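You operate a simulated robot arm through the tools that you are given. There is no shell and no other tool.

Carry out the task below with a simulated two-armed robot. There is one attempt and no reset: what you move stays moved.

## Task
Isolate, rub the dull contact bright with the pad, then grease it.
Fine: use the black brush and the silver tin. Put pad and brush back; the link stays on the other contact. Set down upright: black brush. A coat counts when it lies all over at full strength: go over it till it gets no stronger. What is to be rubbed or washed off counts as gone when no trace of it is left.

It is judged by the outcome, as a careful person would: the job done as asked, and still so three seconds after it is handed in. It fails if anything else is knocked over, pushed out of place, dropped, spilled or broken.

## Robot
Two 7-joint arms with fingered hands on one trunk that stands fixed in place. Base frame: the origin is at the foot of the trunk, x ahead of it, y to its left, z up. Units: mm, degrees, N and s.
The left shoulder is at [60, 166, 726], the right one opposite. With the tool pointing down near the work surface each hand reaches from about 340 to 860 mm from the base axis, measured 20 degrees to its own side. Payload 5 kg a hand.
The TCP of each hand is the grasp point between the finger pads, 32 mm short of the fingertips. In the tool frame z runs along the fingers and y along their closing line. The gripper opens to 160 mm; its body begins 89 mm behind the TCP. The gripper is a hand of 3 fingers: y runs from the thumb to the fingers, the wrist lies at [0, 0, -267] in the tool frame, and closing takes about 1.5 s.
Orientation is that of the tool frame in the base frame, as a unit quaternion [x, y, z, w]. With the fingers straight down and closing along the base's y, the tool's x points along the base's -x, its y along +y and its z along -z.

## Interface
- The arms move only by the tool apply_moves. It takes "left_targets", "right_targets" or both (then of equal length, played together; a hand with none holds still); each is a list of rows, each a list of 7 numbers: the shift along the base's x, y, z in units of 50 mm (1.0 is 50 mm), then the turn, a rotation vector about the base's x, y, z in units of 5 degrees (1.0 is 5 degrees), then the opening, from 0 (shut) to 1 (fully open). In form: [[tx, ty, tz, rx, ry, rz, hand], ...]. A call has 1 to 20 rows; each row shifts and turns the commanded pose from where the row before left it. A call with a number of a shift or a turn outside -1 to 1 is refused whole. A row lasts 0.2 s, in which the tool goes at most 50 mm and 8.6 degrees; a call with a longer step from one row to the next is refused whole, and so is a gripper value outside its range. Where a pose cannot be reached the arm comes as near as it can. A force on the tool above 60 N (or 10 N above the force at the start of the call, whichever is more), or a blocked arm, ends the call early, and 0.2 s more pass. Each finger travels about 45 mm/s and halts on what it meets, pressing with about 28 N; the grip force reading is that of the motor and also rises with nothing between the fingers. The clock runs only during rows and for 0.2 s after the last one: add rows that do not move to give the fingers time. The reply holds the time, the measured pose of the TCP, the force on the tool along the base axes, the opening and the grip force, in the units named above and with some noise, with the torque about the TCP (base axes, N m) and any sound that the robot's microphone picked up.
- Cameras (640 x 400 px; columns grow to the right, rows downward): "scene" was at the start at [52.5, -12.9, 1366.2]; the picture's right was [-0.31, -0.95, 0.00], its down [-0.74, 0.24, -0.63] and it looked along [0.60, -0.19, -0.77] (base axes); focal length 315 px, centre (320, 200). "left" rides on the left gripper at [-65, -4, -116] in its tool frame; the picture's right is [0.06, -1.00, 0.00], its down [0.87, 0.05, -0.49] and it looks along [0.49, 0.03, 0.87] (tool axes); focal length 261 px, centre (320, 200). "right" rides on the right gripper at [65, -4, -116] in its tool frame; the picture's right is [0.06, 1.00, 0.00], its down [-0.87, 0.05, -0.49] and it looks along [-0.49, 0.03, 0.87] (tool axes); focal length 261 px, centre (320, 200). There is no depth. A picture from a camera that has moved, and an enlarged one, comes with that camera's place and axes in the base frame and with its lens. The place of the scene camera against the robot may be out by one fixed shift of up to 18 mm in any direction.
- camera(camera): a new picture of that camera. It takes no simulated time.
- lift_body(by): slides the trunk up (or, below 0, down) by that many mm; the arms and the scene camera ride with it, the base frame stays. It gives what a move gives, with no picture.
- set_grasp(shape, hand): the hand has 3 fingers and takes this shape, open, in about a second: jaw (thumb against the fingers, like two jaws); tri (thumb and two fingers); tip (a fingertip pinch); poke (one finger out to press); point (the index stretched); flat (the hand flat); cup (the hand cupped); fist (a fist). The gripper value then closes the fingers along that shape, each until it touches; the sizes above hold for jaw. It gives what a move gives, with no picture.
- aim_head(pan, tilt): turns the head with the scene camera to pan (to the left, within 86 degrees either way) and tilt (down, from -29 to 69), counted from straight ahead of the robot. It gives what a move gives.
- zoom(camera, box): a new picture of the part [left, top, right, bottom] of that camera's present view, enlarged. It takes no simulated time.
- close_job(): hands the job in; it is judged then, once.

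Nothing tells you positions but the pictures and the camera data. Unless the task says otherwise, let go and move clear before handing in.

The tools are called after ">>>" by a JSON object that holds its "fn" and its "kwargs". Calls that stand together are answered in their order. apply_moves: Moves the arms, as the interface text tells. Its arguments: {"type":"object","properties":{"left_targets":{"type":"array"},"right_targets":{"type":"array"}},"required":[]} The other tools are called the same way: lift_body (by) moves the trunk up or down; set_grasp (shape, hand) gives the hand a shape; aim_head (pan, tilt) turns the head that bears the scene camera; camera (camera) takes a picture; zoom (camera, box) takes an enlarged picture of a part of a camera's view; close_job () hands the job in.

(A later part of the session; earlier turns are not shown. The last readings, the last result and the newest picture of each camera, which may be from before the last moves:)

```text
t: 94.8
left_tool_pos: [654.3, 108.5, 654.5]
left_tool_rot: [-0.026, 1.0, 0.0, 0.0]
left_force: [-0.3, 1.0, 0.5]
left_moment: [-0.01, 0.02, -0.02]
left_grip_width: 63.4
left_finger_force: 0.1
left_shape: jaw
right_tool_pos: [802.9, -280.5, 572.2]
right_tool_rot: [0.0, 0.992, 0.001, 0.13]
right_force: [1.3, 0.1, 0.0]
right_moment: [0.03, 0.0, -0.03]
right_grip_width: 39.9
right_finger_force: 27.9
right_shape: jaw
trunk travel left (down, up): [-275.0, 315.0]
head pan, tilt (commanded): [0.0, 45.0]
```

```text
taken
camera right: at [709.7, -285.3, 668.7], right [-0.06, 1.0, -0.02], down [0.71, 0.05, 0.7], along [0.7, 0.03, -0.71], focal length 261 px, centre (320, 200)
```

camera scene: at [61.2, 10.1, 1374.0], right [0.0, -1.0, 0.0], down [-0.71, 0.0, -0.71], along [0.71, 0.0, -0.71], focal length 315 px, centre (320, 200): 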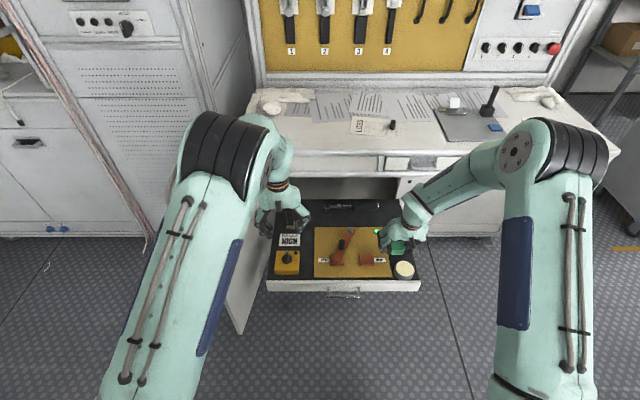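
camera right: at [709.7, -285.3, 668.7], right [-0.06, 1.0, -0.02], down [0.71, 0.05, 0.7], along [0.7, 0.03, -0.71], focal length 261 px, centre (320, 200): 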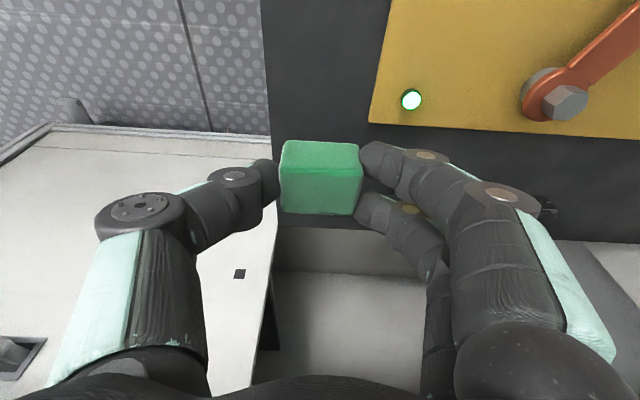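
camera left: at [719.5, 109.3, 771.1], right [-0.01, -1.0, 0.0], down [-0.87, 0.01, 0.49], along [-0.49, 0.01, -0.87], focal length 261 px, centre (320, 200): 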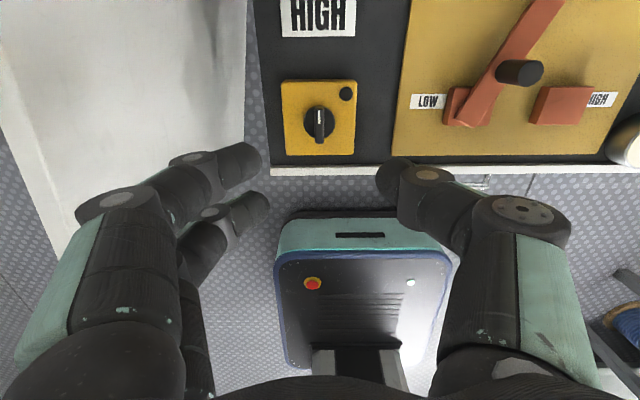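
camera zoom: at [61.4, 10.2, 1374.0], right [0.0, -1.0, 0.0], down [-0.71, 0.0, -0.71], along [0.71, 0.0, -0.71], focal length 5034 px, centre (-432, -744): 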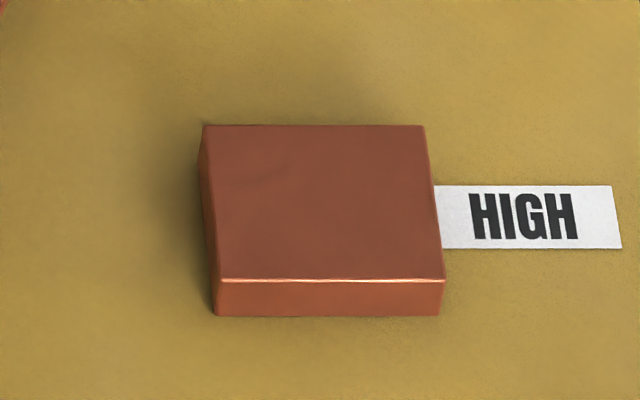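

The faint mark hasn't changed under proper pressure, so I take it as the metal's shading, not residue. Now I'll put the pad back; first a closer look at how it sits in the hand.

>>> {"fn": "zoom", "kwargs": {"camera": "right", "box": [260, 110, 400, 230]}}

>>> {"fn": "zoom", "kwargs": {"camera": "scene", "box": [375, 180, 435, 230]}}

```text
3.33 times, centred on (330, 170) of right
camera zoom: at [709.7, -285.3, 668.7], right [-0.06, 1.0, -0.02], down [0.71, 0.05, 0.7], along [0.7, 0.03, -0.71], focal length 869 px, centre (287, 300)
```

zoom: 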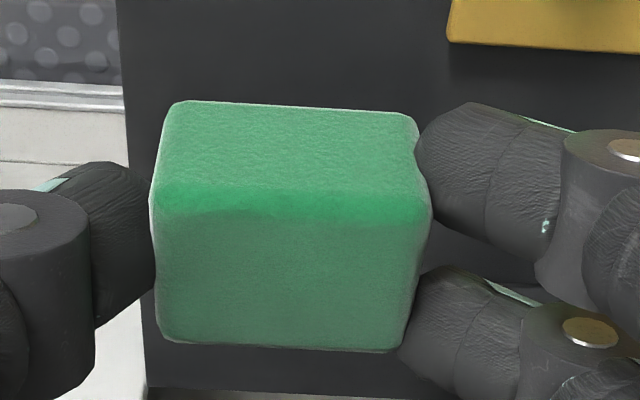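

```text
8.00 times, centred on (405, 205) of scene
camera zoom: at [61.4, 10.2, 1374.0], right [0.0, -1.0, 0.0], down [-0.71, 0.0, -0.71], along [0.71, 0.0, -0.71], focal length 2517 px, centre (-360, 160)
```

zoom: 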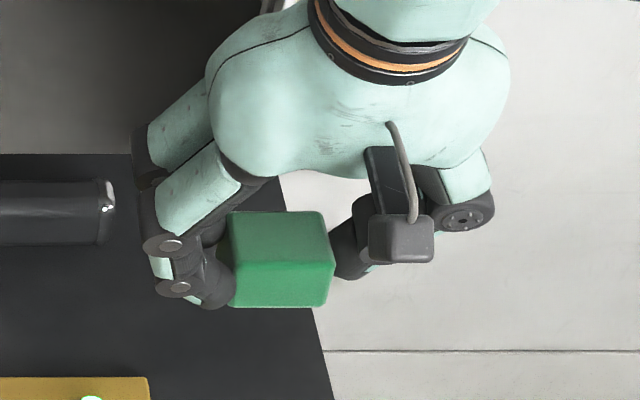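

The pad has slid up a few mm in the grip and is tilted only slightly. I'll bring it down over its original spot, a few mm toward the drawer edge so the fingers clear the board when opening.

>>> {"fn": "apply_moves", "kwargs": {"right_targets": [[-0.046, -0.07, -0.4, 0, -0.5, 0, 0], [0, 0, -0.5, 0, 0, 0, 0], [0, 0, -0.4, 0, 0, 0, 0], [0, 0, -0.1, 0, 0, 0, 0], [0, 0, -0.1, 0, 0, 0, 0], [0, 0, 0, 0, 0, 0, 0]]}}

>>> {"fn": "camera", "kwargs": {"camera": "right"}}

>>> {"fn": "zoom", "kwargs": {"camera": "scene", "box": [370, 190, 430, 240]}}

```text
t: 96.2
left_tool_pos: [655.8, 108.6, 653.7]
left_tool_rot: [-0.026, 1.0, 0.0, 0.0]
left_force: [-0.5, 0.6, 1.0]
left_moment: [-0.01, -0.01, -0.01]
left_grip_width: 63.5
left_finger_force: 0.1
left_shape: jaw
right_tool_pos: [799.6, -283.2, 498.5]
right_tool_rot: [0.0, 0.988, 0.0, 0.152]
right_force: [-0.5, 1.2, -0.8]
right_moment: [0.0, -0.01, 0.02]
right_grip_width: 40.1
right_finger_force: 28.1
right_shape: jaw
trunk travel left (down, up): [-275.0, 315.0]
head pan, tilt (commanded): [0.0, 45.0]
```

```text
taken
camera right: at [703.7, -287.6, 590.6], right [-0.06, 1.0, -0.02], down [0.68, 0.05, 0.73], along [0.73, 0.03, -0.68], focal length 261 px, centre (320, 200)
```

right: 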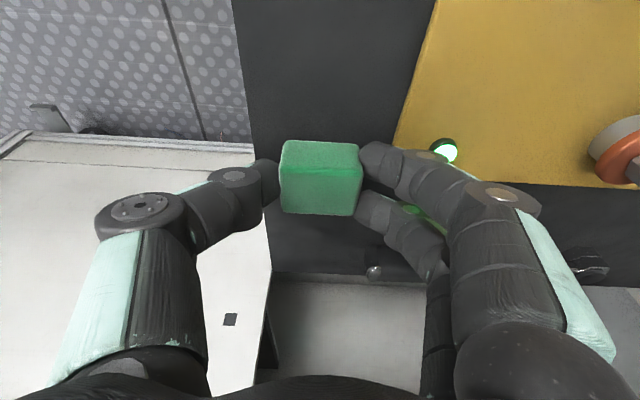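

```text
8.00 times, centred on (400, 215) of scene
camera zoom: at [61.3, 10.3, 1374.0], right [0.0, -1.0, 0.0], down [-0.71, 0.0, -0.71], along [0.71, 0.0, -0.71], focal length 2517 px, centre (-320, 80)
```

zoom: 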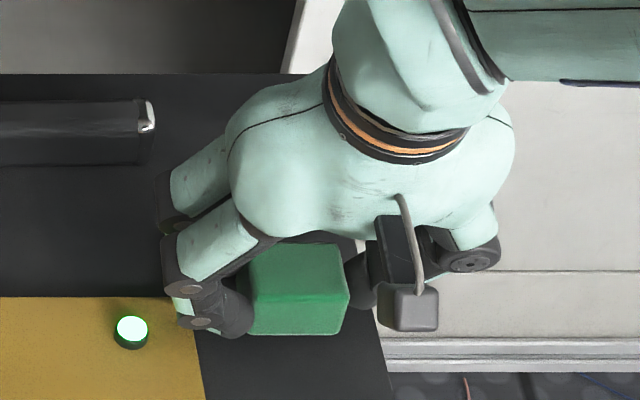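

The pad is close above its place. I'll ease down to touch.

>>> {"fn": "apply_moves", "kwargs": {"right_targets": [[0, 0, -0.05, 0, 0, 0, 0], [0, 0, -0.05, 0, 0, 0, 0], [0, 0, -0.03, 0, 0, 0, 0]]}}

```text
t: 97.0
left_tool_pos: [654.7, 108.7, 654.7]
left_tool_rot: [-0.026, 1.0, 0.0, 0.0]
left_force: [0.3, -0.6, -0.9]
left_moment: [-0.01, 0.03, 0.02]
left_grip_width: 63.5
left_finger_force: 0.0
left_shape: jaw
right_tool_pos: [802.9, -283.3, 493.5]
right_tool_rot: [0.0, 0.988, 0.0, 0.151]
right_force: [0.4, -0.7, -0.1]
right_moment: [0.04, 0.01, -0.03]
right_grip_width: 39.9
right_finger_force: 27.9
right_shape: jaw
trunk travel left (down, up): [-275.0, 315.0]
head pan, tilt (commanded): [0.0, 45.0]
```

>>> {"fn": "apply_moves", "kwargs": {"right_targets": [[0, 0, -0.03, 0, 0, 0, 0], [0, 0, -0.03, 0, 0, 0, 0]]}}

```text
t: 97.6
left_tool_pos: [654.8, 110.1, 654.6]
left_tool_rot: [-0.026, 1.0, 0.0, 0.0]
left_force: [-0.1, 0.1, 0.0]
left_moment: [-0.01, -0.01, 0.02]
left_grip_width: 63.6
left_finger_force: 0.0
left_shape: jaw
right_tool_pos: [801.3, -284.9, 489.8]
right_tool_rot: [-0.001, 0.988, 0.001, 0.152]
right_force: [-0.3, -0.5, -0.3]
right_moment: [-0.03, 0.01, 0.0]
right_grip_width: 39.9
right_finger_force: 28.7
right_shape: jaw
trunk travel left (down, up): [-275.0, 315.0]
head pan, tilt (commanded): [0.0, 45.0]
```

Not touching yet at z≈490; I'll go on in small steps.

>>> {"fn": "apply_moves", "kwargs": {"right_targets": [[0, 0, -0.03, 0, 0, 0, 0], [0, 0, 0, 0, 0, 0, 0]]}}

>>> {"fn": "camera", "kwargs": {"camera": "right"}}

```text
t: 98.2
left_tool_pos: [655.6, 110.3, 656.5]
left_tool_rot: [-0.026, 1.0, 0.0, 0.0]
left_force: [0.5, -0.1, -0.8]
left_moment: [0.0, 0.01, -0.04]
left_grip_width: 63.5
left_finger_force: 0.0
left_shape: jaw
right_tool_pos: [802.4, -283.5, 489.1]
right_tool_rot: [0.0, 0.988, 0.0, 0.153]
right_force: [0.9, 0.8, 3.3]
right_moment: [0.12, 0.0, -0.03]
right_grip_width: 40.1
right_finger_force: 28.6
right_shape: jaw
trunk travel left (down, up): [-275.0, 315.0]
head pan, tilt (commanded): [0.0, 45.0]
```

```text
taken
camera right: at [704.2, -287.6, 580.4], right [-0.06, 1.0, -0.02], down [0.68, 0.05, 0.73], along [0.73, 0.03, -0.68], focal length 261 px, centre (320, 200)
```

right: 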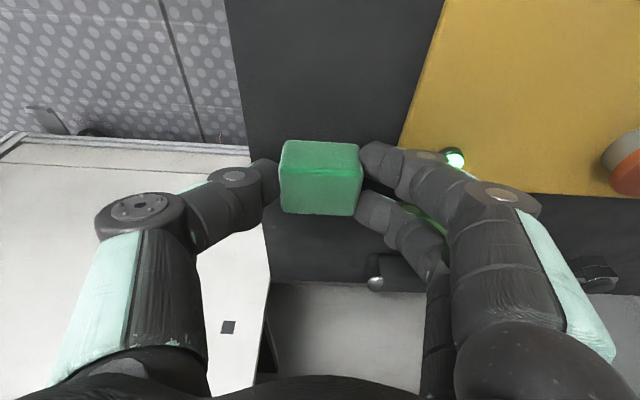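

The small force seems to come from the finger side, maybe touching the board's edge. I'll shift a few mm away from the board and lower again.

>>> {"fn": "apply_moves", "kwargs": {"right_targets": [[0, 0, 0.04, 0, 0, 0, 0], [0, -0.08, 0, 0, 0, 0, 0], [0, 0, -0.04, 0, 0, 0, 0], [0, 0, -0.02, 0, 0, 0, 0], [0, 0, 0, 0, 0, 0, 0]]}}

```text
t: 99.4
left_tool_pos: [654.9, 109.3, 656.0]
left_tool_rot: [-0.027, 1.0, 0.0, 0.0]
left_force: [-0.2, 0.0, -0.4]
left_moment: [-0.04, -0.01, 0.02]
left_grip_width: 63.6
left_finger_force: 0.1
left_shape: jaw
right_tool_pos: [801.7, -288.2, 489.2]
right_tool_rot: [0.001, 0.988, 0.0, 0.153]
right_force: [-0.2, -1.6, 5.9]
right_moment: [0.02, 0.05, 0.01]
right_grip_width: 40.2
right_finger_force: 28.4
right_shape: jaw
trunk travel left (down, up): [-275.0, 315.0]
head pan, tilt (commanded): [0.0, 45.0]
```

Now the pad rests evenly on the floor. I'll open slightly and rise straight up.

>>> {"fn": "apply_moves", "kwargs": {"right_targets": [[0, 0, 0, 0, 0, 0, 0.27], [0, 0, 0, 0, 0, 0, 0.3], [0, 0, 0, 0, 0, 0, 0.3], [0, 0, 0.15, 0, 0, 0, 0.3], [0, 0, 0.3, 0, 0, 0, 0.35], [-0.2, 0, 0.6, 0, 0, 0, 0.4], [-0.4, 0, 0.8, 0, 0, 0, 0.5]]}}

>>> {"fn": "camera", "kwargs": {"camera": "right"}}

>>> {"fn": "zoom", "kwargs": {"camera": "scene", "box": [260, 190, 430, 296]}}

```text
t: 101.0
left_tool_pos: [654.4, 109.0, 654.5]
left_tool_rot: [-0.026, 1.0, 0.0, 0.0]
left_force: [0.3, -0.5, 0.7]
left_moment: [-0.02, -0.01, -0.01]
left_grip_width: 63.6
left_finger_force: 0.1
left_shape: jaw
right_tool_pos: [770.5, -285.4, 580.9]
right_tool_rot: [0.0, 0.988, 0.0, 0.152]
right_force: [0.0, 0.9, -0.1]
right_moment: [-0.02, 0.03, 0.0]
right_grip_width: 78.9
right_finger_force: 0.1
right_shape: jaw
trunk travel left (down, up): [-275.0, 315.0]
head pan, tilt (commanded): [0.0, 45.0]
```

```text
taken
camera right: at [674.3, -289.7, 672.2], right [-0.06, 1.0, -0.02], down [0.68, 0.05, 0.73], along [0.73, 0.03, -0.68], focal length 261 px, centre (320, 200)
```

right: 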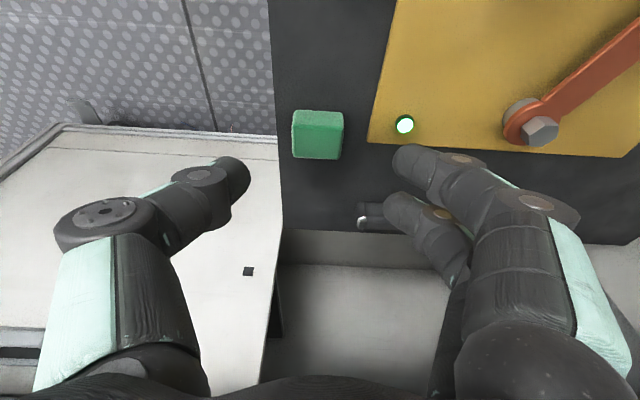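

```text
3.76 times, centred on (345, 243) of scene
camera zoom: at [61.0, 10.4, 1374.0], right [0.0, -1.0, 0.0], down [-0.71, 0.0, -0.71], along [0.71, 0.0, -0.71], focal length 1185 px, centre (226, 38)
```

zoom: 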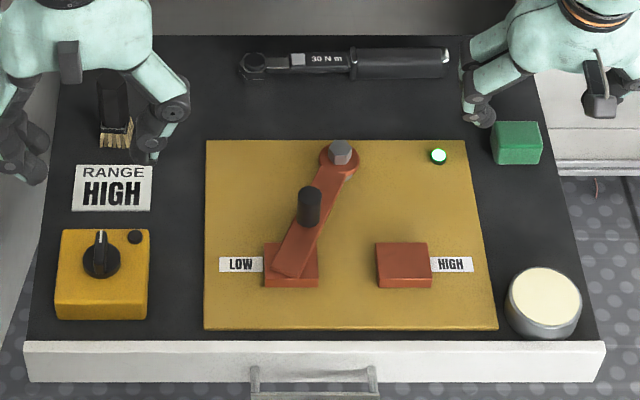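

The pad is back in place, flat on the floor. Next the brush: I'll tilt the left hand so its camera looks straight down to locate the brush, while the right hand rises clear.

>>> {"fn": "apply_moves", "kwargs": {"left_targets": [[0, 0, 0, 0, -1, 0, 0.4], [0, 0, 0, 0, -1, 0, 0.4], [0, 0, 0, 0, -1, 0, 0.4], [0, 0, 0, 0, -1, 0, 0.4], [0, 0, 0, 0, -1, 0, 0.4], [0, 0, 0, 0, -1, 0, 0.4]], "right_targets": [[-0.28, -0.18, 0.48, 0, 0, 0, 0.5], [-0.28, -0.18, 0.48, 0, 0, 0, 0.5], [-0.28, -0.18, 0.48, 0, 0, 0, 0.5], [-0.28, -0.18, 0.48, 0, 0, 0, 0.5], [-0.28, -0.18, 0.48, 0, 0, 0, 0.5], [0, 0, 0, 0, 0, 0, 0.5]]}}

>>> {"fn": "camera", "kwargs": {"camera": "left"}}

>>> {"fn": "camera", "kwargs": {"camera": "scene"}}

>>> {"fn": "camera", "kwargs": {"camera": "right"}}

```text
t: 102.4
left_tool_pos: [657.6, 109.5, 654.9]
left_tool_rot: [-0.026, 0.965, -0.007, 0.26]
left_force: [0.2, 0.3, -0.5]
left_moment: [-0.02, -0.01, -0.03]
left_grip_width: 63.5
left_finger_force: 0.1
left_shape: jaw
right_tool_pos: [701.6, -331.7, 699.8]
right_tool_rot: [0.0, 0.988, 0.0, 0.153]
right_force: [-0.3, 0.1, 0.9]
right_moment: [0.0, 0.04, 0.03]
right_grip_width: 79.4
right_finger_force: 0.1
right_shape: jaw
trunk travel left (down, up): [-275.0, 315.0]
head pan, tilt (commanded): [0.0, 45.0]
```

```text
taken
camera left: at [654.2, 109.5, 788.8], right [-0.01, -1.0, -0.01], down [-1.0, 0.01, -0.01], along [0.01, 0.01, -1.0], focal length 261 px, centre (320, 200)
```

left: 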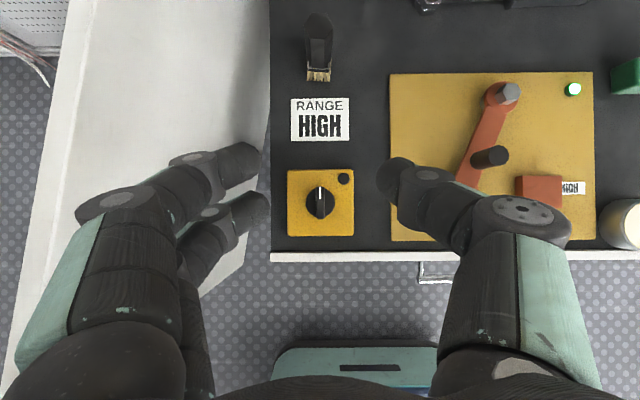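

```text
taken
camera scene: at [61.1, 10.4, 1374.0], right [0.0, -1.0, 0.0], down [-0.71, 0.0, -0.71], along [0.71, 0.0, -0.71], focal length 315 px, centre (320, 200)
```

scene: 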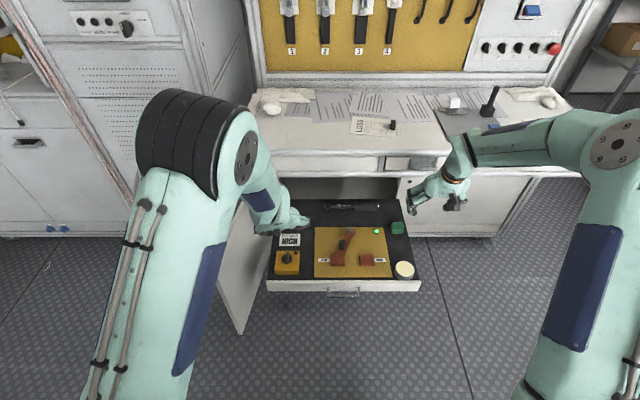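

```text
taken
camera right: at [603.5, -335.4, 791.2], right [-0.06, 1.0, -0.02], down [0.68, 0.05, 0.73], along [0.73, 0.03, -0.68], focal length 261 px, centre (320, 200)
```

right: 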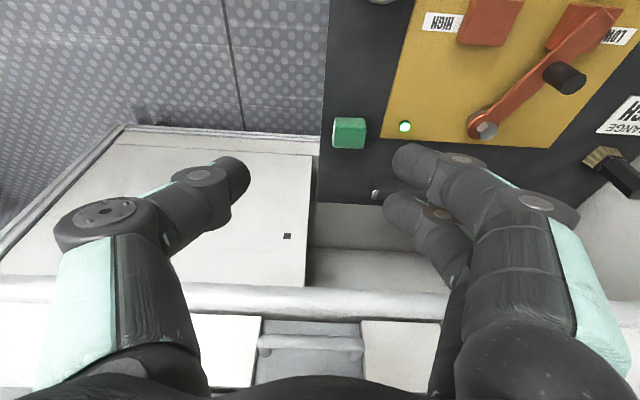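

The left camera now looks straight down and shows the whole left part of the drawer. I'll zoom on the brush.

>>> {"fn": "zoom", "kwargs": {"camera": "left", "box": [270, 0, 390, 90]}}

>>> {"fn": "zoom", "kwargs": {"camera": "left", "box": [500, 160, 640, 260]}}

>>> {"fn": "zoom", "kwargs": {"camera": "right", "box": [570, 120, 640, 210]}}

```text
4.44 times, centred on (330, 45) of left
camera zoom: at [654.2, 109.5, 788.8], right [-0.01, -1.0, -0.01], down [-1.0, 0.01, -0.01], along [0.01, 0.01, -1.0], focal length 1158 px, centre (276, 889)
```

zoom: 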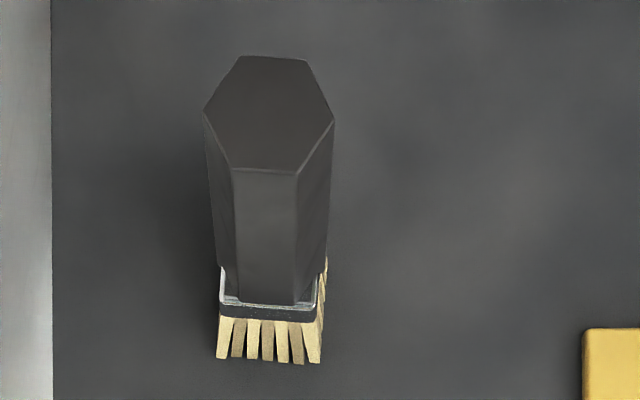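

```text
4.00 times, centred on (570, 210) of left
camera zoom: at [654.2, 109.5, 788.8], right [-0.01, -1.0, -0.01], down [-1.0, 0.01, -0.01], along [0.01, 0.01, -1.0], focal length 1043 px, centre (-680, 160)
```

zoom: 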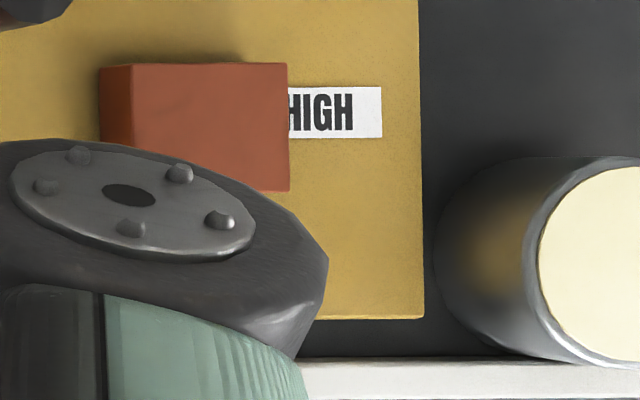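

```text
4.44 times, centred on (605, 165) of right
camera zoom: at [603.5, -335.4, 791.2], right [-0.06, 1.0, -0.02], down [0.68, 0.05, 0.73], along [0.73, 0.03, -0.68], focal length 1158 px, centre (-947, 356)
```

zoom: 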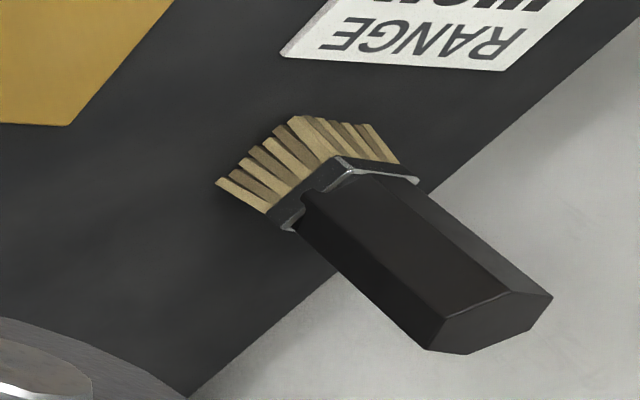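

The brush stands at about (828,112), 85 mm tall with its top at z≈535, hex handle corners facing ±y. I'll use the right arm for it, so I first retract the left arm well up and to the left.

>>> {"fn": "apply_moves", "kwargs": {"left_targets": [[-0.3, 0.1, 0.7, 0, 1, 0, 0.4], [-0.6, 0.5, 0.7, 0, 1, 0, 0.4], [-0.6, 0.6, 0.6, 0, 1, 0, 0.4], [-0.6, 0.7, 0.6, 0, 1, 0, 0.4], [-0.6, 0.7, 0.5, 0, 1, 0, 0.4], [-0.6, 0.7, 0.3, 0, 1, 0, 0.4], [-0.5, 0.7, 0.2, 0, 0, 0, 0.4], [-0.3, 0.5, 0, 0, 0, 0, 0.4]]}}

>>> {"fn": "camera", "kwargs": {"camera": "scene"}}

>>> {"fn": "camera", "kwargs": {"camera": "left"}}

```text
refused: row 2 steps farther than a row can; nothing moved
```

```text
taken
camera scene: at [61.1, 10.4, 1374.0], right [0.0, -1.0, 0.0], down [-0.71, 0.0, -0.71], along [0.71, 0.0, -0.71], focal length 315 px, centre (320, 200)
```

scene: 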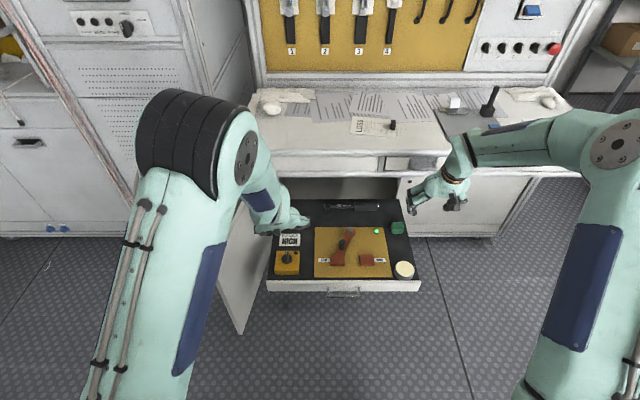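

```text
taken
camera left: at [654.2, 109.5, 788.8], right [-0.01, -1.0, -0.01], down [-1.0, 0.01, -0.01], along [0.01, 0.01, -1.0], focal length 261 px, centre (320, 200)
```

left: 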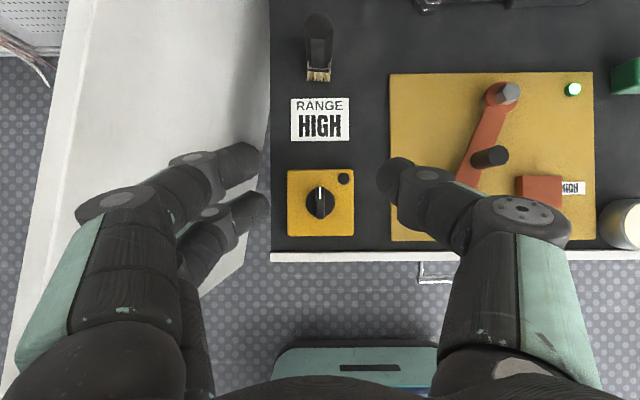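

The step was too large per row. I'll retract the left arm with smaller steps.

>>> {"fn": "apply_moves", "kwargs": {"left_targets": [[-0.3, 0.1, 0.8, 0, 1, 0, 0.4], [-0.5, 0.4, 0.6, 0, 1, 0, 0.4], [-0.5, 0.5, 0.6, 0, 1, 0, 0.4], [-0.5, 0.5, 0.6, 0, 1, 0, 0.4], [-0.5, 0.5, 0.5, 0, 1, 0, 0.4], [-0.6, 0.6, 0.3, 0, 1, 0, 0.4], [-0.6, 0.6, 0.2, 0, 0, 0, 0.4], [-0.5, 0.6, 0, 0, 0, 0, 0.4]]}}

>>> {"fn": "camera", "kwargs": {"camera": "scene"}}

```text
t: 104.2
left_tool_pos: [456.4, 301.9, 834.7]
left_tool_rot: [-0.026, 1.0, 0.001, 0.0]
left_force: [0.7, 0.0, -0.3]
left_moment: [0.01, 0.0, 0.03]
left_grip_width: 63.7
left_finger_force: 0.1
left_shape: jaw
right_tool_pos: [700.8, -330.0, 699.7]
right_tool_rot: [0.0, 0.988, 0.0, 0.152]
right_force: [1.0, -0.3, 0.2]
right_moment: [0.01, -0.03, -0.01]
right_grip_width: 79.1
right_finger_force: 0.1
right_shape: jaw
trunk travel left (down, up): [-275.0, 315.0]
head pan, tilt (commanded): [0.0, 45.0]
```

```text
taken
camera scene: at [61.0, 10.7, 1374.0], right [0.0, -1.0, 0.0], down [-0.71, 0.0, -0.71], along [0.71, 0.0, -0.71], focal length 315 px, centre (320, 200)
```

scene: 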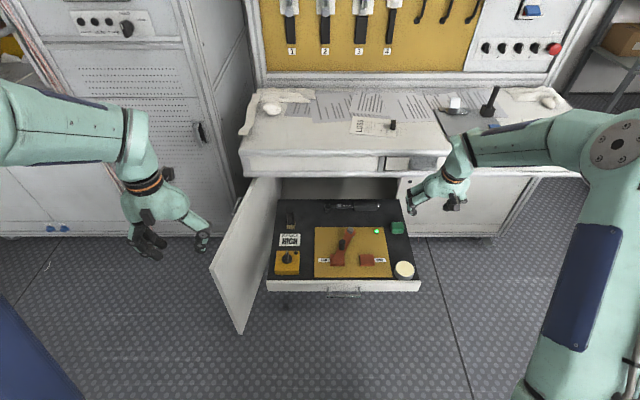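

The left arm is clear. I'll swing the right hand across toward the brush at a safe height and check the pose.

>>> {"fn": "apply_moves", "kwargs": {"right_targets": [[0, 0.5, 0, 0, -0.2, 0, 0.45], [0, 0.9, 0, 0, -0.2, 0, 0.45], [0, 0.9, 0, 0, -0.2, 0, 0.45], [0, 0.9, 0, 0, -0.2, 0, 0.45], [0, 0.9, 0, 0, -0.2, 0, 0.45], [0, 0.9, 0, 0, 0, 0, 0.45], [0, 0.9, 0, 0, 0, 0, 0.45], [0, 0.9, 0, 0, 0, 0, 0.45], [0.2, 0.9, -0.2, 0, 0, 0, 0.45], [0.3, 0.8, -0.3, 0, 0, 0, 0.45], [0, 0, 0, 0, 0, 0, 0.45]]}}

>>> {"fn": "camera", "kwargs": {"camera": "right"}}

>>> {"fn": "camera", "kwargs": {"camera": "scene"}}

```text
t: 106.6
left_tool_pos: [456.1, 300.9, 835.0]
left_tool_rot: [-0.026, 1.0, 0.0, 0.0]
left_force: [0.3, 0.0, -1.0]
left_moment: [-0.04, 0.02, -0.01]
left_grip_width: 63.6
left_finger_force: 0.1
left_shape: jaw
right_tool_pos: [725.8, 91.6, 671.8]
right_tool_rot: [0.001, 0.981, 0.0, 0.195]
right_force: [0.0, 0.3, -0.6]
right_moment: [-0.01, -0.02, -0.01]
right_grip_width: 72.4
right_finger_force: 0.1
right_shape: jaw
trunk travel left (down, up): [-275.0, 315.0]
head pan, tilt (commanded): [0.0, 45.0]
```

```text
taken
camera right: at [620.4, 88.9, 755.9], right [-0.06, 1.0, -0.02], down [0.61, 0.05, 0.79], along [0.79, 0.03, -0.62], focal length 261 px, centre (320, 200)
```

right: 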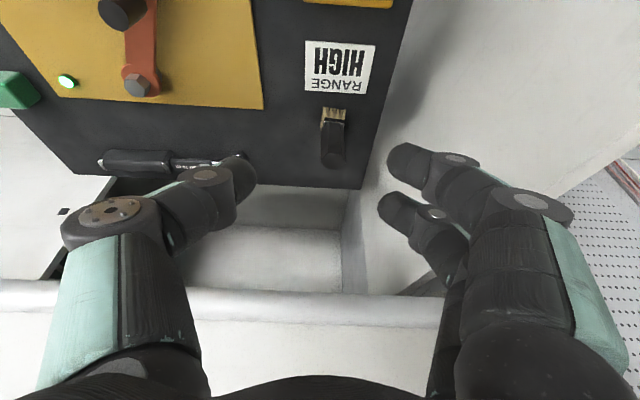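

```text
taken
camera scene: at [61.3, 10.8, 1374.0], right [0.0, -1.0, 0.0], down [-0.71, 0.0, -0.71], along [0.71, 0.0, -0.71], focal length 315 px, centre (320, 200)
```

scene: 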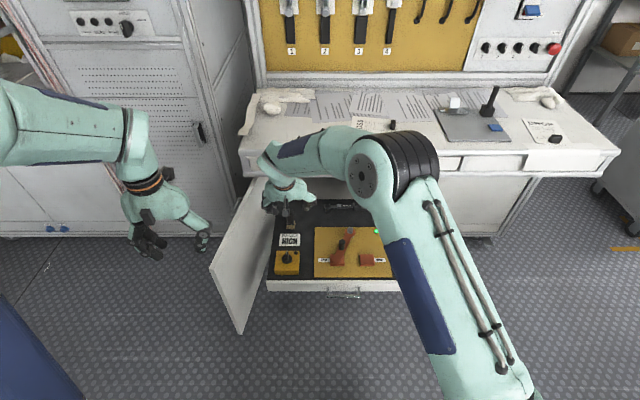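

The right hand reaches well and the brush is where I computed. I'll zoom to confirm before closing in.

>>> {"fn": "zoom", "kwargs": {"camera": "right", "box": [270, 80, 400, 190]}}

```text
3.64 times, centred on (335, 135) of right
camera zoom: at [620.4, 88.9, 755.9], right [-0.06, 1.0, -0.02], down [0.61, 0.05, 0.79], along [0.79, 0.03, -0.62], focal length 948 px, centre (266, 436)
```

zoom: 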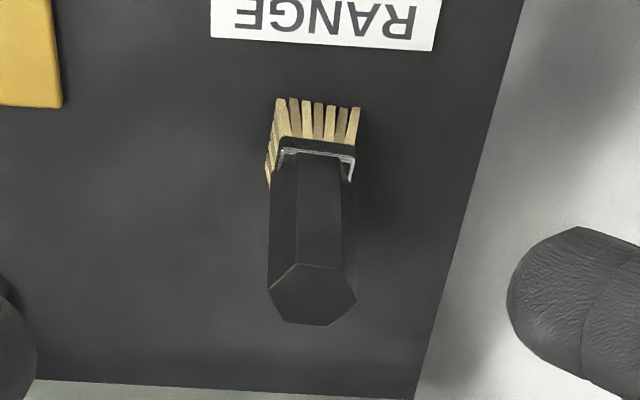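

Brush centre is about (828,111). I'll move to the pre-grasp point along the tilted hand axis and approach part way.

>>> {"fn": "apply_moves", "kwargs": {"right_targets": [[0.31, 0.097, -0.344, 0, 0, 0, 0.45], [0.31, 0.097, -0.344, 0, 0, 0, 0.45], [0.31, 0.097, -0.344, 0, 0, 0, 0.45], [0.31, 0.097, -0.344, 0, 0, 0, 0.45], [0.115, 0, -0.277, 0, 0, 0, 0.45], [0.115, 0, -0.277, 0, 0, 0, 0.45], [0.115, 0, -0.277, 0, 0, 0, 0.45], [0, 0, 0, 0, 0, 0, 0.45]]}}

>>> {"fn": "camera", "kwargs": {"camera": "right"}}

>>> {"fn": "zoom", "kwargs": {"camera": "scene", "box": [230, 130, 390, 250]}}

```text
t: 108.4
left_tool_pos: [456.8, 302.3, 834.7]
left_tool_rot: [-0.026, 1.0, 0.0, 0.0]
left_force: [0.3, 0.7, 1.0]
left_moment: [-0.01, 0.02, 0.0]
left_grip_width: 63.8
left_finger_force: 0.0
left_shape: jaw
right_tool_pos: [804.2, 111.2, 563.6]
right_tool_rot: [-0.001, 0.981, 0.0, 0.195]
right_force: [0.1, -0.6, -0.1]
right_moment: [-0.02, -0.02, -0.03]
right_grip_width: 72.9
right_finger_force: 0.1
right_shape: jaw
trunk travel left (down, up): [-275.0, 315.0]
head pan, tilt (commanded): [0.0, 45.0]
```

```text
taken
camera right: at [699.8, 106.9, 646.6], right [-0.06, 1.0, -0.02], down [0.62, 0.05, 0.79], along [0.79, 0.03, -0.62], focal length 261 px, centre (320, 200)
```

right: 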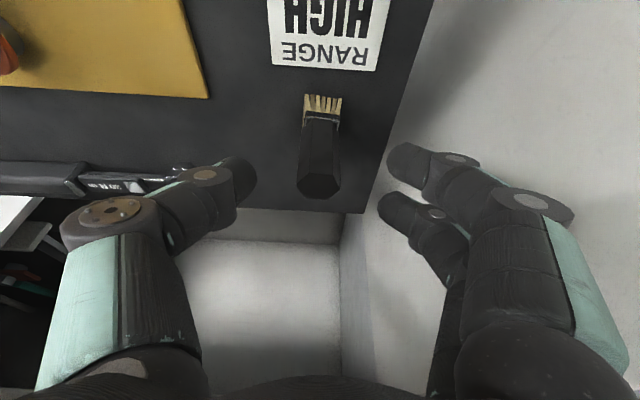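

```text
3.33 times, centred on (310, 190) of scene
camera zoom: at [61.3, 10.6, 1374.0], right [0.0, -1.0, 0.0], down [-0.71, 0.0, -0.71], along [0.71, 0.0, -0.71], focal length 1049 px, centre (353, 233)
```

zoom: 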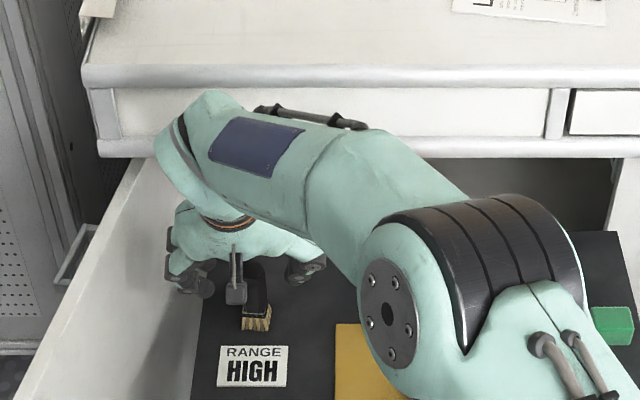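

The brush is centred between thumb and fingers. I'll go in the rest of the way and check.

>>> {"fn": "apply_moves", "kwargs": {"right_targets": [[0.119, 0, -0.291, 0, 0, 0, 0.45], [0.119, 0, -0.291, 0, 0, 0, 0.45], [0.119, 0, -0.291, 0, 0, 0, 0.45], [0, 0, 0, 0, 0, 0, 0.45]]}}

>>> {"fn": "camera", "kwargs": {"camera": "right"}}

>>> {"fn": "zoom", "kwargs": {"camera": "scene", "box": [260, 180, 340, 240]}}

```text
t: 109.4
left_tool_pos: [455.0, 301.5, 834.2]
left_tool_rot: [-0.026, 1.0, 0.0, 0.001]
left_force: [-0.3, -0.6, 0.5]
left_moment: [-0.01, 0.03, 0.0]
left_grip_width: 63.5
left_finger_force: 0.0
left_shape: jaw
right_tool_pos: [825.6, 110.9, 520.1]
right_tool_rot: [0.0, 0.981, 0.0, 0.195]
right_force: [-0.2, 0.4, -0.5]
right_moment: [0.01, 0.03, -0.03]
right_grip_width: 72.4
right_finger_force: 0.2
right_shape: jaw
trunk travel left (down, up): [-275.0, 315.0]
head pan, tilt (commanded): [0.0, 45.0]
```

```text
taken
camera right: at [719.7, 108.2, 602.9], right [-0.06, 1.0, -0.02], down [0.62, 0.05, 0.79], along [0.79, 0.03, -0.62], focal length 261 px, centre (320, 200)
```

right: 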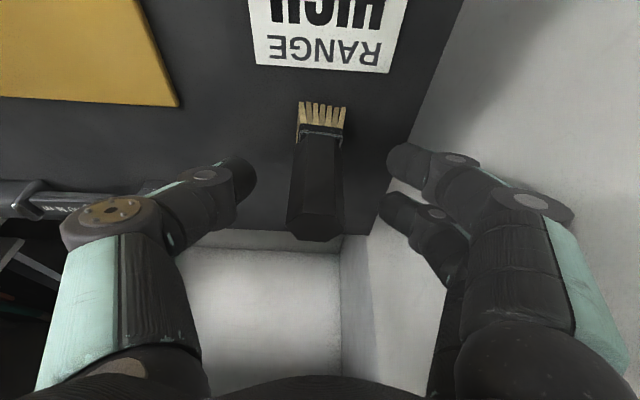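

```text
6.67 times, centred on (300, 210) of scene
camera zoom: at [61.3, 10.6, 1374.0], right [0.0, -1.0, 0.0], down [-0.71, 0.0, -0.71], along [0.71, 0.0, -0.71], focal length 2098 px, centre (453, 133)
```

zoom: 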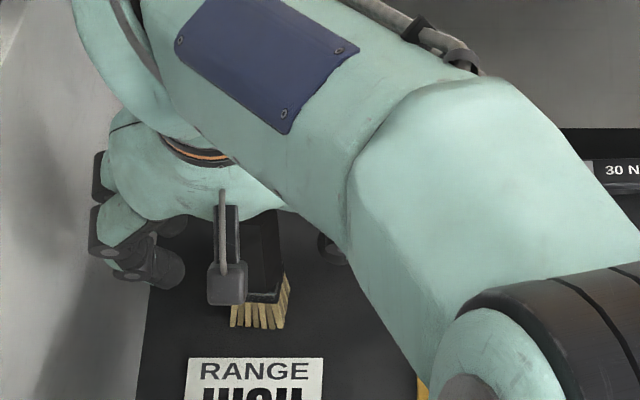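

Thumb and fingers are level with the handle's middle. I'll close on it.

>>> {"fn": "apply_moves", "kwargs": {"right_targets": [[0, 0, 0, 0, 0, 0, 0.35], [0, 0, 0, 0, 0, 0, 0.28], [0, 0, 0, 0, 0, 0, 0.2], [0, 0, 0, 0, 0, 0, 0.1], [0, 0, 0, 0, 0, 0, 0.05], [0, 0, 0, 0, 0, 0, 0.0], [0, 0, 0, 0, 0, 0, 0.0]]}}

>>> {"fn": "camera", "kwargs": {"camera": "right"}}

```text
t: 111.0
left_tool_pos: [455.7, 301.1, 835.0]
left_tool_rot: [-0.026, 1.0, 0.0, 0.0]
left_force: [0.0, 0.4, -0.5]
left_moment: [0.0, -0.02, 0.01]
left_grip_width: 63.6
left_finger_force: 0.1
left_shape: jaw
right_tool_pos: [824.8, 112.2, 520.6]
right_tool_rot: [0.001, 0.981, -0.001, 0.196]
right_force: [1.0, -0.6, -0.5]
right_moment: [-0.01, 0.0, 0.01]
right_grip_width: 14.5
right_finger_force: 28.2
right_shape: jaw
trunk travel left (down, up): [-275.0, 315.0]
head pan, tilt (commanded): [0.0, 45.0]
```

```text
taken
camera right: at [719.6, 108.2, 603.1], right [-0.06, 1.0, -0.02], down [0.62, 0.05, 0.79], along [0.79, 0.03, -0.62], focal length 261 px, centre (320, 200)
```

right: 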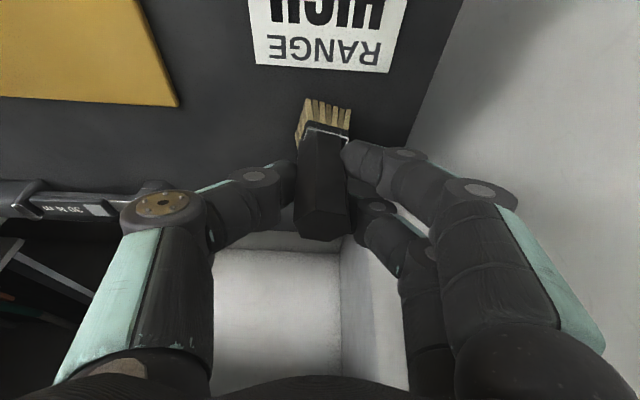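

The brush is held; it turned slightly about its own axis. Let me zoom to see how it sits.

>>> {"fn": "zoom", "kwargs": {"camera": "right", "box": [240, 80, 410, 260]}}

>>> {"fn": "zoom", "kwargs": {"camera": "scene", "box": [270, 190, 330, 240]}}

```text
2.22 times, centred on (325, 170) of right
camera zoom: at [719.6, 108.2, 603.1], right [-0.06, 1.0, -0.02], down [0.62, 0.05, 0.79], along [0.79, 0.03, -0.62], focal length 579 px, centre (309, 267)
```

zoom: 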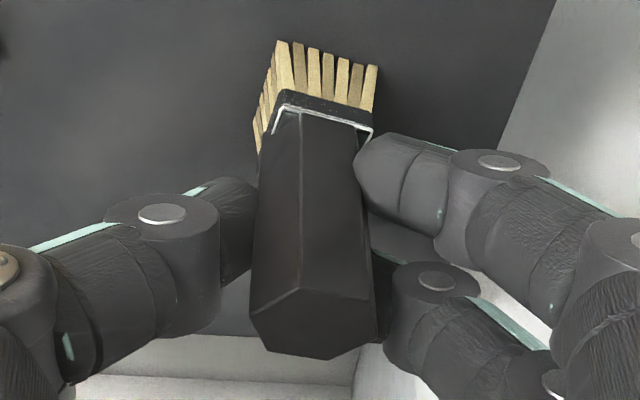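

```text
8.00 times, centred on (300, 215) of scene
camera zoom: at [61.2, 10.6, 1374.0], right [0.0, -1.0, 0.0], down [-0.71, 0.0, -0.71], along [0.71, 0.0, -0.71], focal length 2517 px, centre (480, 80)
```

zoom: 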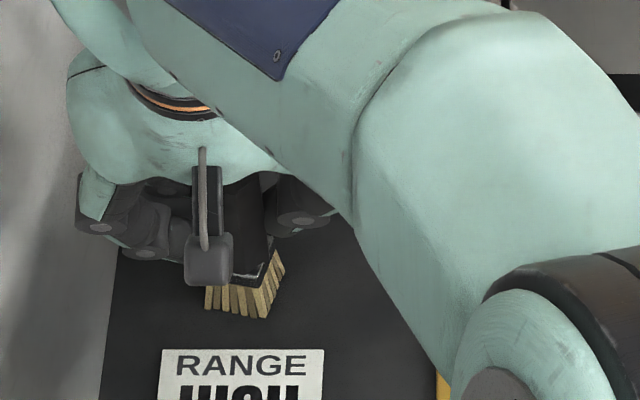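

The hold is good. I'll lift out along the hand's axis, away from the bench lip.

>>> {"fn": "apply_moves", "kwargs": {"right_targets": [[-0.04, 0, 0.12, 0, 0, 0, 0], [-0.12, 0, 0.28, 0, 0, 0, 0], [-0.2, 0, 0.45, 0, 0, 0, 0], [-0.25, 0, 0.45, 0, 0, 0, 0], [-0.25, 0, 0.4, 0, 0, 0, 0], [-0.25, 0, 0.3, 0, 0, 0, 0], [0, 0, 0, 0, 0, 0, 0]]}}

>>> {"fn": "camera", "kwargs": {"camera": "right"}}

>>> {"fn": "camera", "kwargs": {"camera": "scene"}}

```text
t: 112.6
left_tool_pos: [456.6, 301.4, 835.0]
left_tool_rot: [-0.026, 1.0, -0.001, 0.0]
left_force: [-0.3, 0.2, 0.0]
left_moment: [-0.04, -0.04, -0.03]
left_grip_width: 63.8
left_finger_force: 0.0
left_shape: jaw
right_tool_pos: [769.6, 112.2, 621.8]
right_tool_rot: [0.0, 0.981, 0.0, 0.195]
right_force: [0.2, -0.5, -0.3]
right_moment: [-0.04, 0.02, 0.02]
right_grip_width: 14.6
right_finger_force: 28.0
right_shape: jaw
trunk travel left (down, up): [-275.0, 315.0]
head pan, tilt (commanded): [0.0, 45.0]
```

```text
taken
camera right: at [663.8, 108.2, 704.3], right [-0.06, 1.0, -0.02], down [0.61, 0.05, 0.79], along [0.79, 0.03, -0.62], focal length 261 px, centre (320, 200)
```

right: 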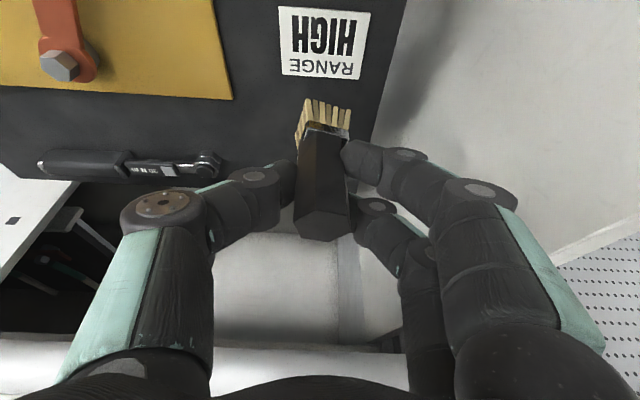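

```text
taken
camera scene: at [61.1, 10.6, 1374.0], right [0.0, -1.0, 0.0], down [-0.71, 0.0, -0.71], along [0.71, 0.0, -0.71], focal length 315 px, centre (320, 200)
```

scene: 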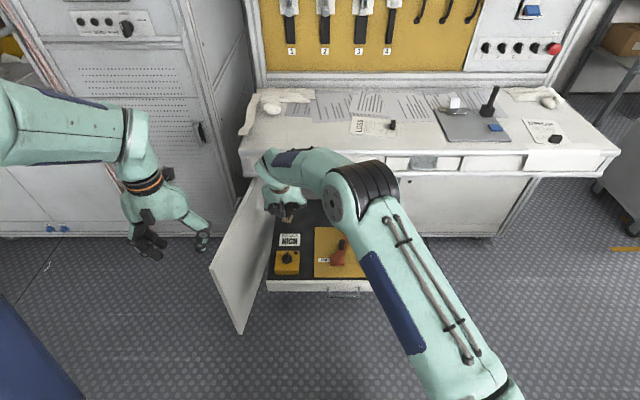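

The brush is lifted and steady. I'll carry it over to above the tin.

>>> {"fn": "apply_moves", "kwargs": {"right_targets": [[-0.2, -0.4, 0.1, 0, 0, 0, 0], [-0.34, -0.8, 0.05, 0, 0, 0, 0], [-0.34, -0.85, 0, 0, 0, 0, 0], [-0.34, -0.85, 0, 0, 0, 0, 0], [-0.34, -0.85, 0, 0, 0, 0, 0], [-0.34, -0.85, 0, 0, 0, 0, 0], [-0.34, -0.85, 0, 0, 0, 0, 0], [-0.34, -0.85, 0, 0, 0, 0, 0], [-0.3, -0.85, 0, 0, 0, 0, 0], [-0.16, -0.7, 0, 0, 0, 0, 0], [0, 0, 0, 0, 0, 0, 0]]}}

>>> {"fn": "camera", "kwargs": {"camera": "right"}}

>>> {"fn": "camera", "kwargs": {"camera": "scene"}}

```text
t: 115.0
left_tool_pos: [455.5, 301.7, 835.1]
left_tool_rot: [-0.026, 1.0, 0.0, 0.0]
left_force: [0.6, -0.5, -0.4]
left_moment: [0.02, -0.02, 0.0]
left_grip_width: 63.6
left_finger_force: 0.0
left_shape: jaw
right_tool_pos: [614.2, -280.0, 628.0]
right_tool_rot: [0.0, 0.981, 0.0, 0.195]
right_force: [0.6, 0.4, 0.1]
right_moment: [0.0, -0.05, -0.01]
right_grip_width: 14.5
right_finger_force: 27.9
right_shape: jaw
trunk travel left (down, up): [-275.0, 315.0]
head pan, tilt (commanded): [0.0, 45.0]
```

```text
taken
camera right: at [509.4, -284.3, 710.3], right [-0.06, 1.0, -0.02], down [0.61, 0.05, 0.79], along [0.79, 0.03, -0.62], focal length 261 px, centre (320, 200)
```

right: 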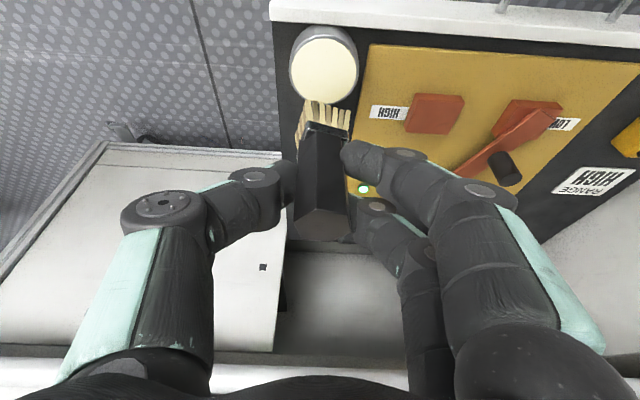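

```text
taken
camera scene: at [61.1, 10.2, 1374.0], right [0.0, -1.0, 0.0], down [-0.71, 0.0, -0.71], along [0.71, 0.0, -0.71], focal length 315 px, centre (320, 200)
```

scene: 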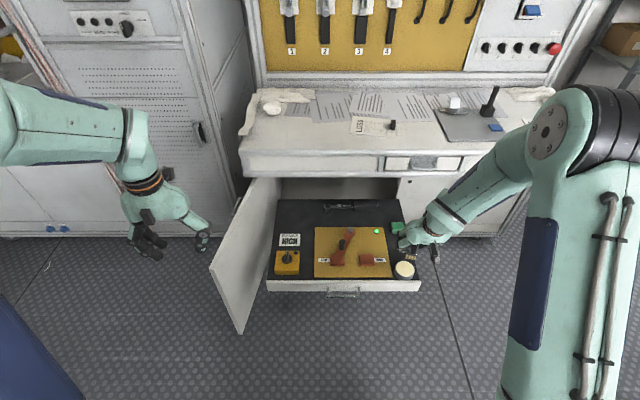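

The brush hangs just behind the tin in view. I'll zoom to measure the tin's exact place and height.

>>> {"fn": "zoom", "kwargs": {"camera": "right", "box": [270, 10, 400, 130]}}

>>> {"fn": "zoom", "kwargs": {"camera": "scene", "box": [375, 230, 435, 285]}}

```text
3.33 times, centred on (335, 70) of right
camera zoom: at [509.4, -284.3, 710.3], right [-0.06, 1.0, -0.02], down [0.61, 0.05, 0.79], along [0.79, 0.03, -0.62], focal length 869 px, centre (270, 633)
```

zoom: 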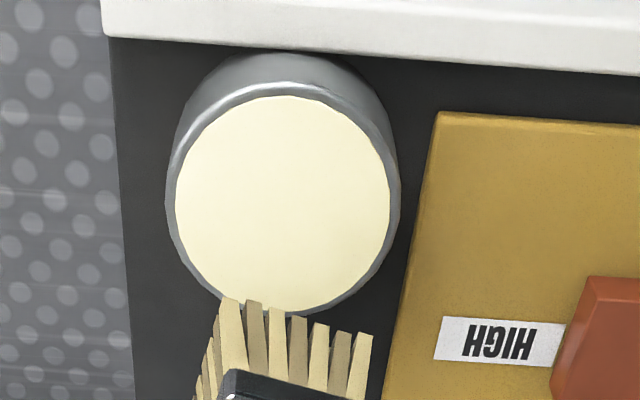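

```text
7.27 times, centred on (405, 258) of scene
camera zoom: at [61.1, 10.2, 1374.0], right [0.0, -1.0, 0.0], down [-0.71, 0.0, -0.71], along [0.71, 0.0, -0.71], focal length 2288 px, centre (-298, -218)
```

zoom: 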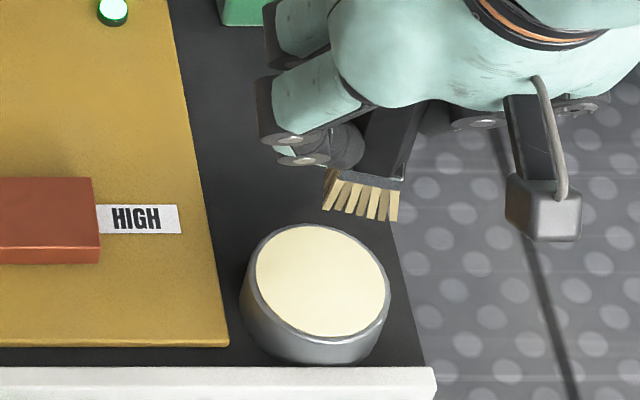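

The tin is centred at about (625,−280), rim at z≈470, and the bristle ends hang 70 mm below the grip point. I'll lower the brush to just above the grease.

>>> {"fn": "apply_moves", "kwargs": {"right_targets": [[0.07, -0.005, -0.4, 0, 0, 0, 0], [0.07, -0.005, -0.4, 0, 0, 0, 0], [0, 0, -0.4, 0, 0, 0, 0], [0, 0, -0.3, 0, 0, 0, 0], [0, 0, -0.14, 0, 0, 0, 0], [0, 0, 0, 0, 0, 0, 0]]}}

>>> {"fn": "zoom", "kwargs": {"camera": "right", "box": [240, 10, 420, 150]}}

>>> {"fn": "zoom", "kwargs": {"camera": "scene", "box": [375, 230, 435, 285]}}

```text
t: 116.4
left_tool_pos: [457.0, 301.3, 834.8]
left_tool_rot: [-0.026, 1.0, 0.0, -0.001]
left_force: [0.4, -0.7, -0.8]
left_moment: [0.02, -0.02, 0.01]
left_grip_width: 63.6
left_finger_force: 0.0
left_shape: jaw
right_tool_pos: [621.9, -282.4, 547.6]
right_tool_rot: [0.0, 0.981, 0.0, 0.196]
right_force: [-0.7, -0.4, 0.0]
right_moment: [0.0, 0.01, -0.04]
right_grip_width: 14.5
right_finger_force: 28.2
right_shape: jaw
trunk travel left (down, up): [-275.0, 315.0]
head pan, tilt (commanded): [0.0, 45.0]
```

```text
2.86 times, centred on (330, 80) of right
camera zoom: at [517.1, -284.9, 629.9], right [-0.06, 1.0, -0.02], down [0.61, 0.05, 0.79], along [0.79, 0.03, -0.62], focal length 745 px, centre (291, 543)
```

zoom: 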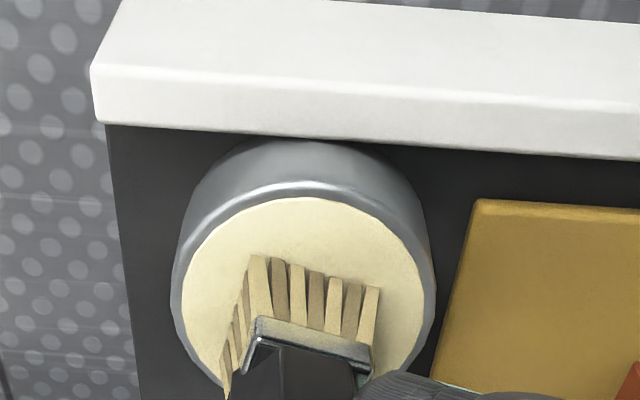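

```text
7.27 times, centred on (405, 258) of scene
camera zoom: at [61.2, 10.4, 1374.0], right [0.0, -1.0, 0.0], down [-0.71, 0.0, -0.71], along [0.71, 0.0, -0.71], focal length 2288 px, centre (-298, -218)
```

zoom: 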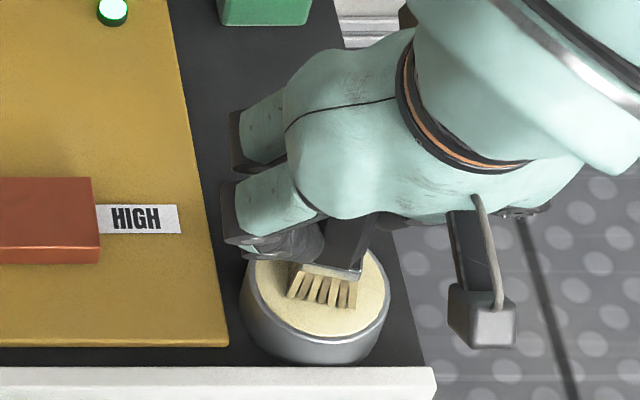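

The bristles are centred over the grease. I'll dip slowly, watching the force.

>>> {"fn": "apply_moves", "kwargs": {"right_targets": [[0, 0, -0.05, 0, 0, 0, 0], [0, 0, -0.05, 0, 0, 0, 0], [0, 0, -0.04, 0, 0, 0, 0]]}}

>>> {"fn": "zoom", "kwargs": {"camera": "right", "box": [240, 10, 420, 150]}}

```text
t: 117.2
left_tool_pos: [455.0, 301.4, 835.8]
left_tool_rot: [-0.026, 1.0, 0.0, 0.001]
left_force: [0.0, 0.0, -1.0]
left_moment: [-0.03, 0.01, 0.0]
left_grip_width: 63.6
left_finger_force: 0.0
left_shape: jaw
right_tool_pos: [623.2, -281.4, 544.2]
right_tool_rot: [0.0, 0.98, 0.0, 0.198]
right_force: [-0.4, -2.4, 32.7]
right_moment: [0.0, -0.05, -0.03]
right_grip_width: 16.5
right_finger_force: 28.2
right_shape: jaw
trunk travel left (down, up): [-275.0, 315.0]
head pan, tilt (commanded): [0.0, 45.0]
```

```text
2.86 times, centred on (330, 80) of right
camera zoom: at [518.2, -285.0, 625.5], right [-0.06, 1.0, -0.02], down [0.61, 0.05, 0.79], along [0.79, 0.03, -0.61], focal length 745 px, centre (291, 543)
```

zoom: 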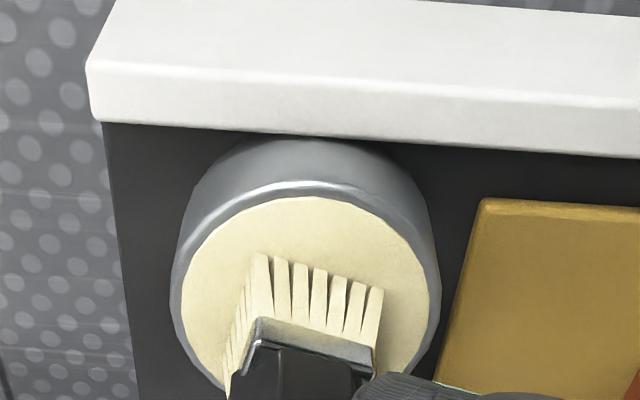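

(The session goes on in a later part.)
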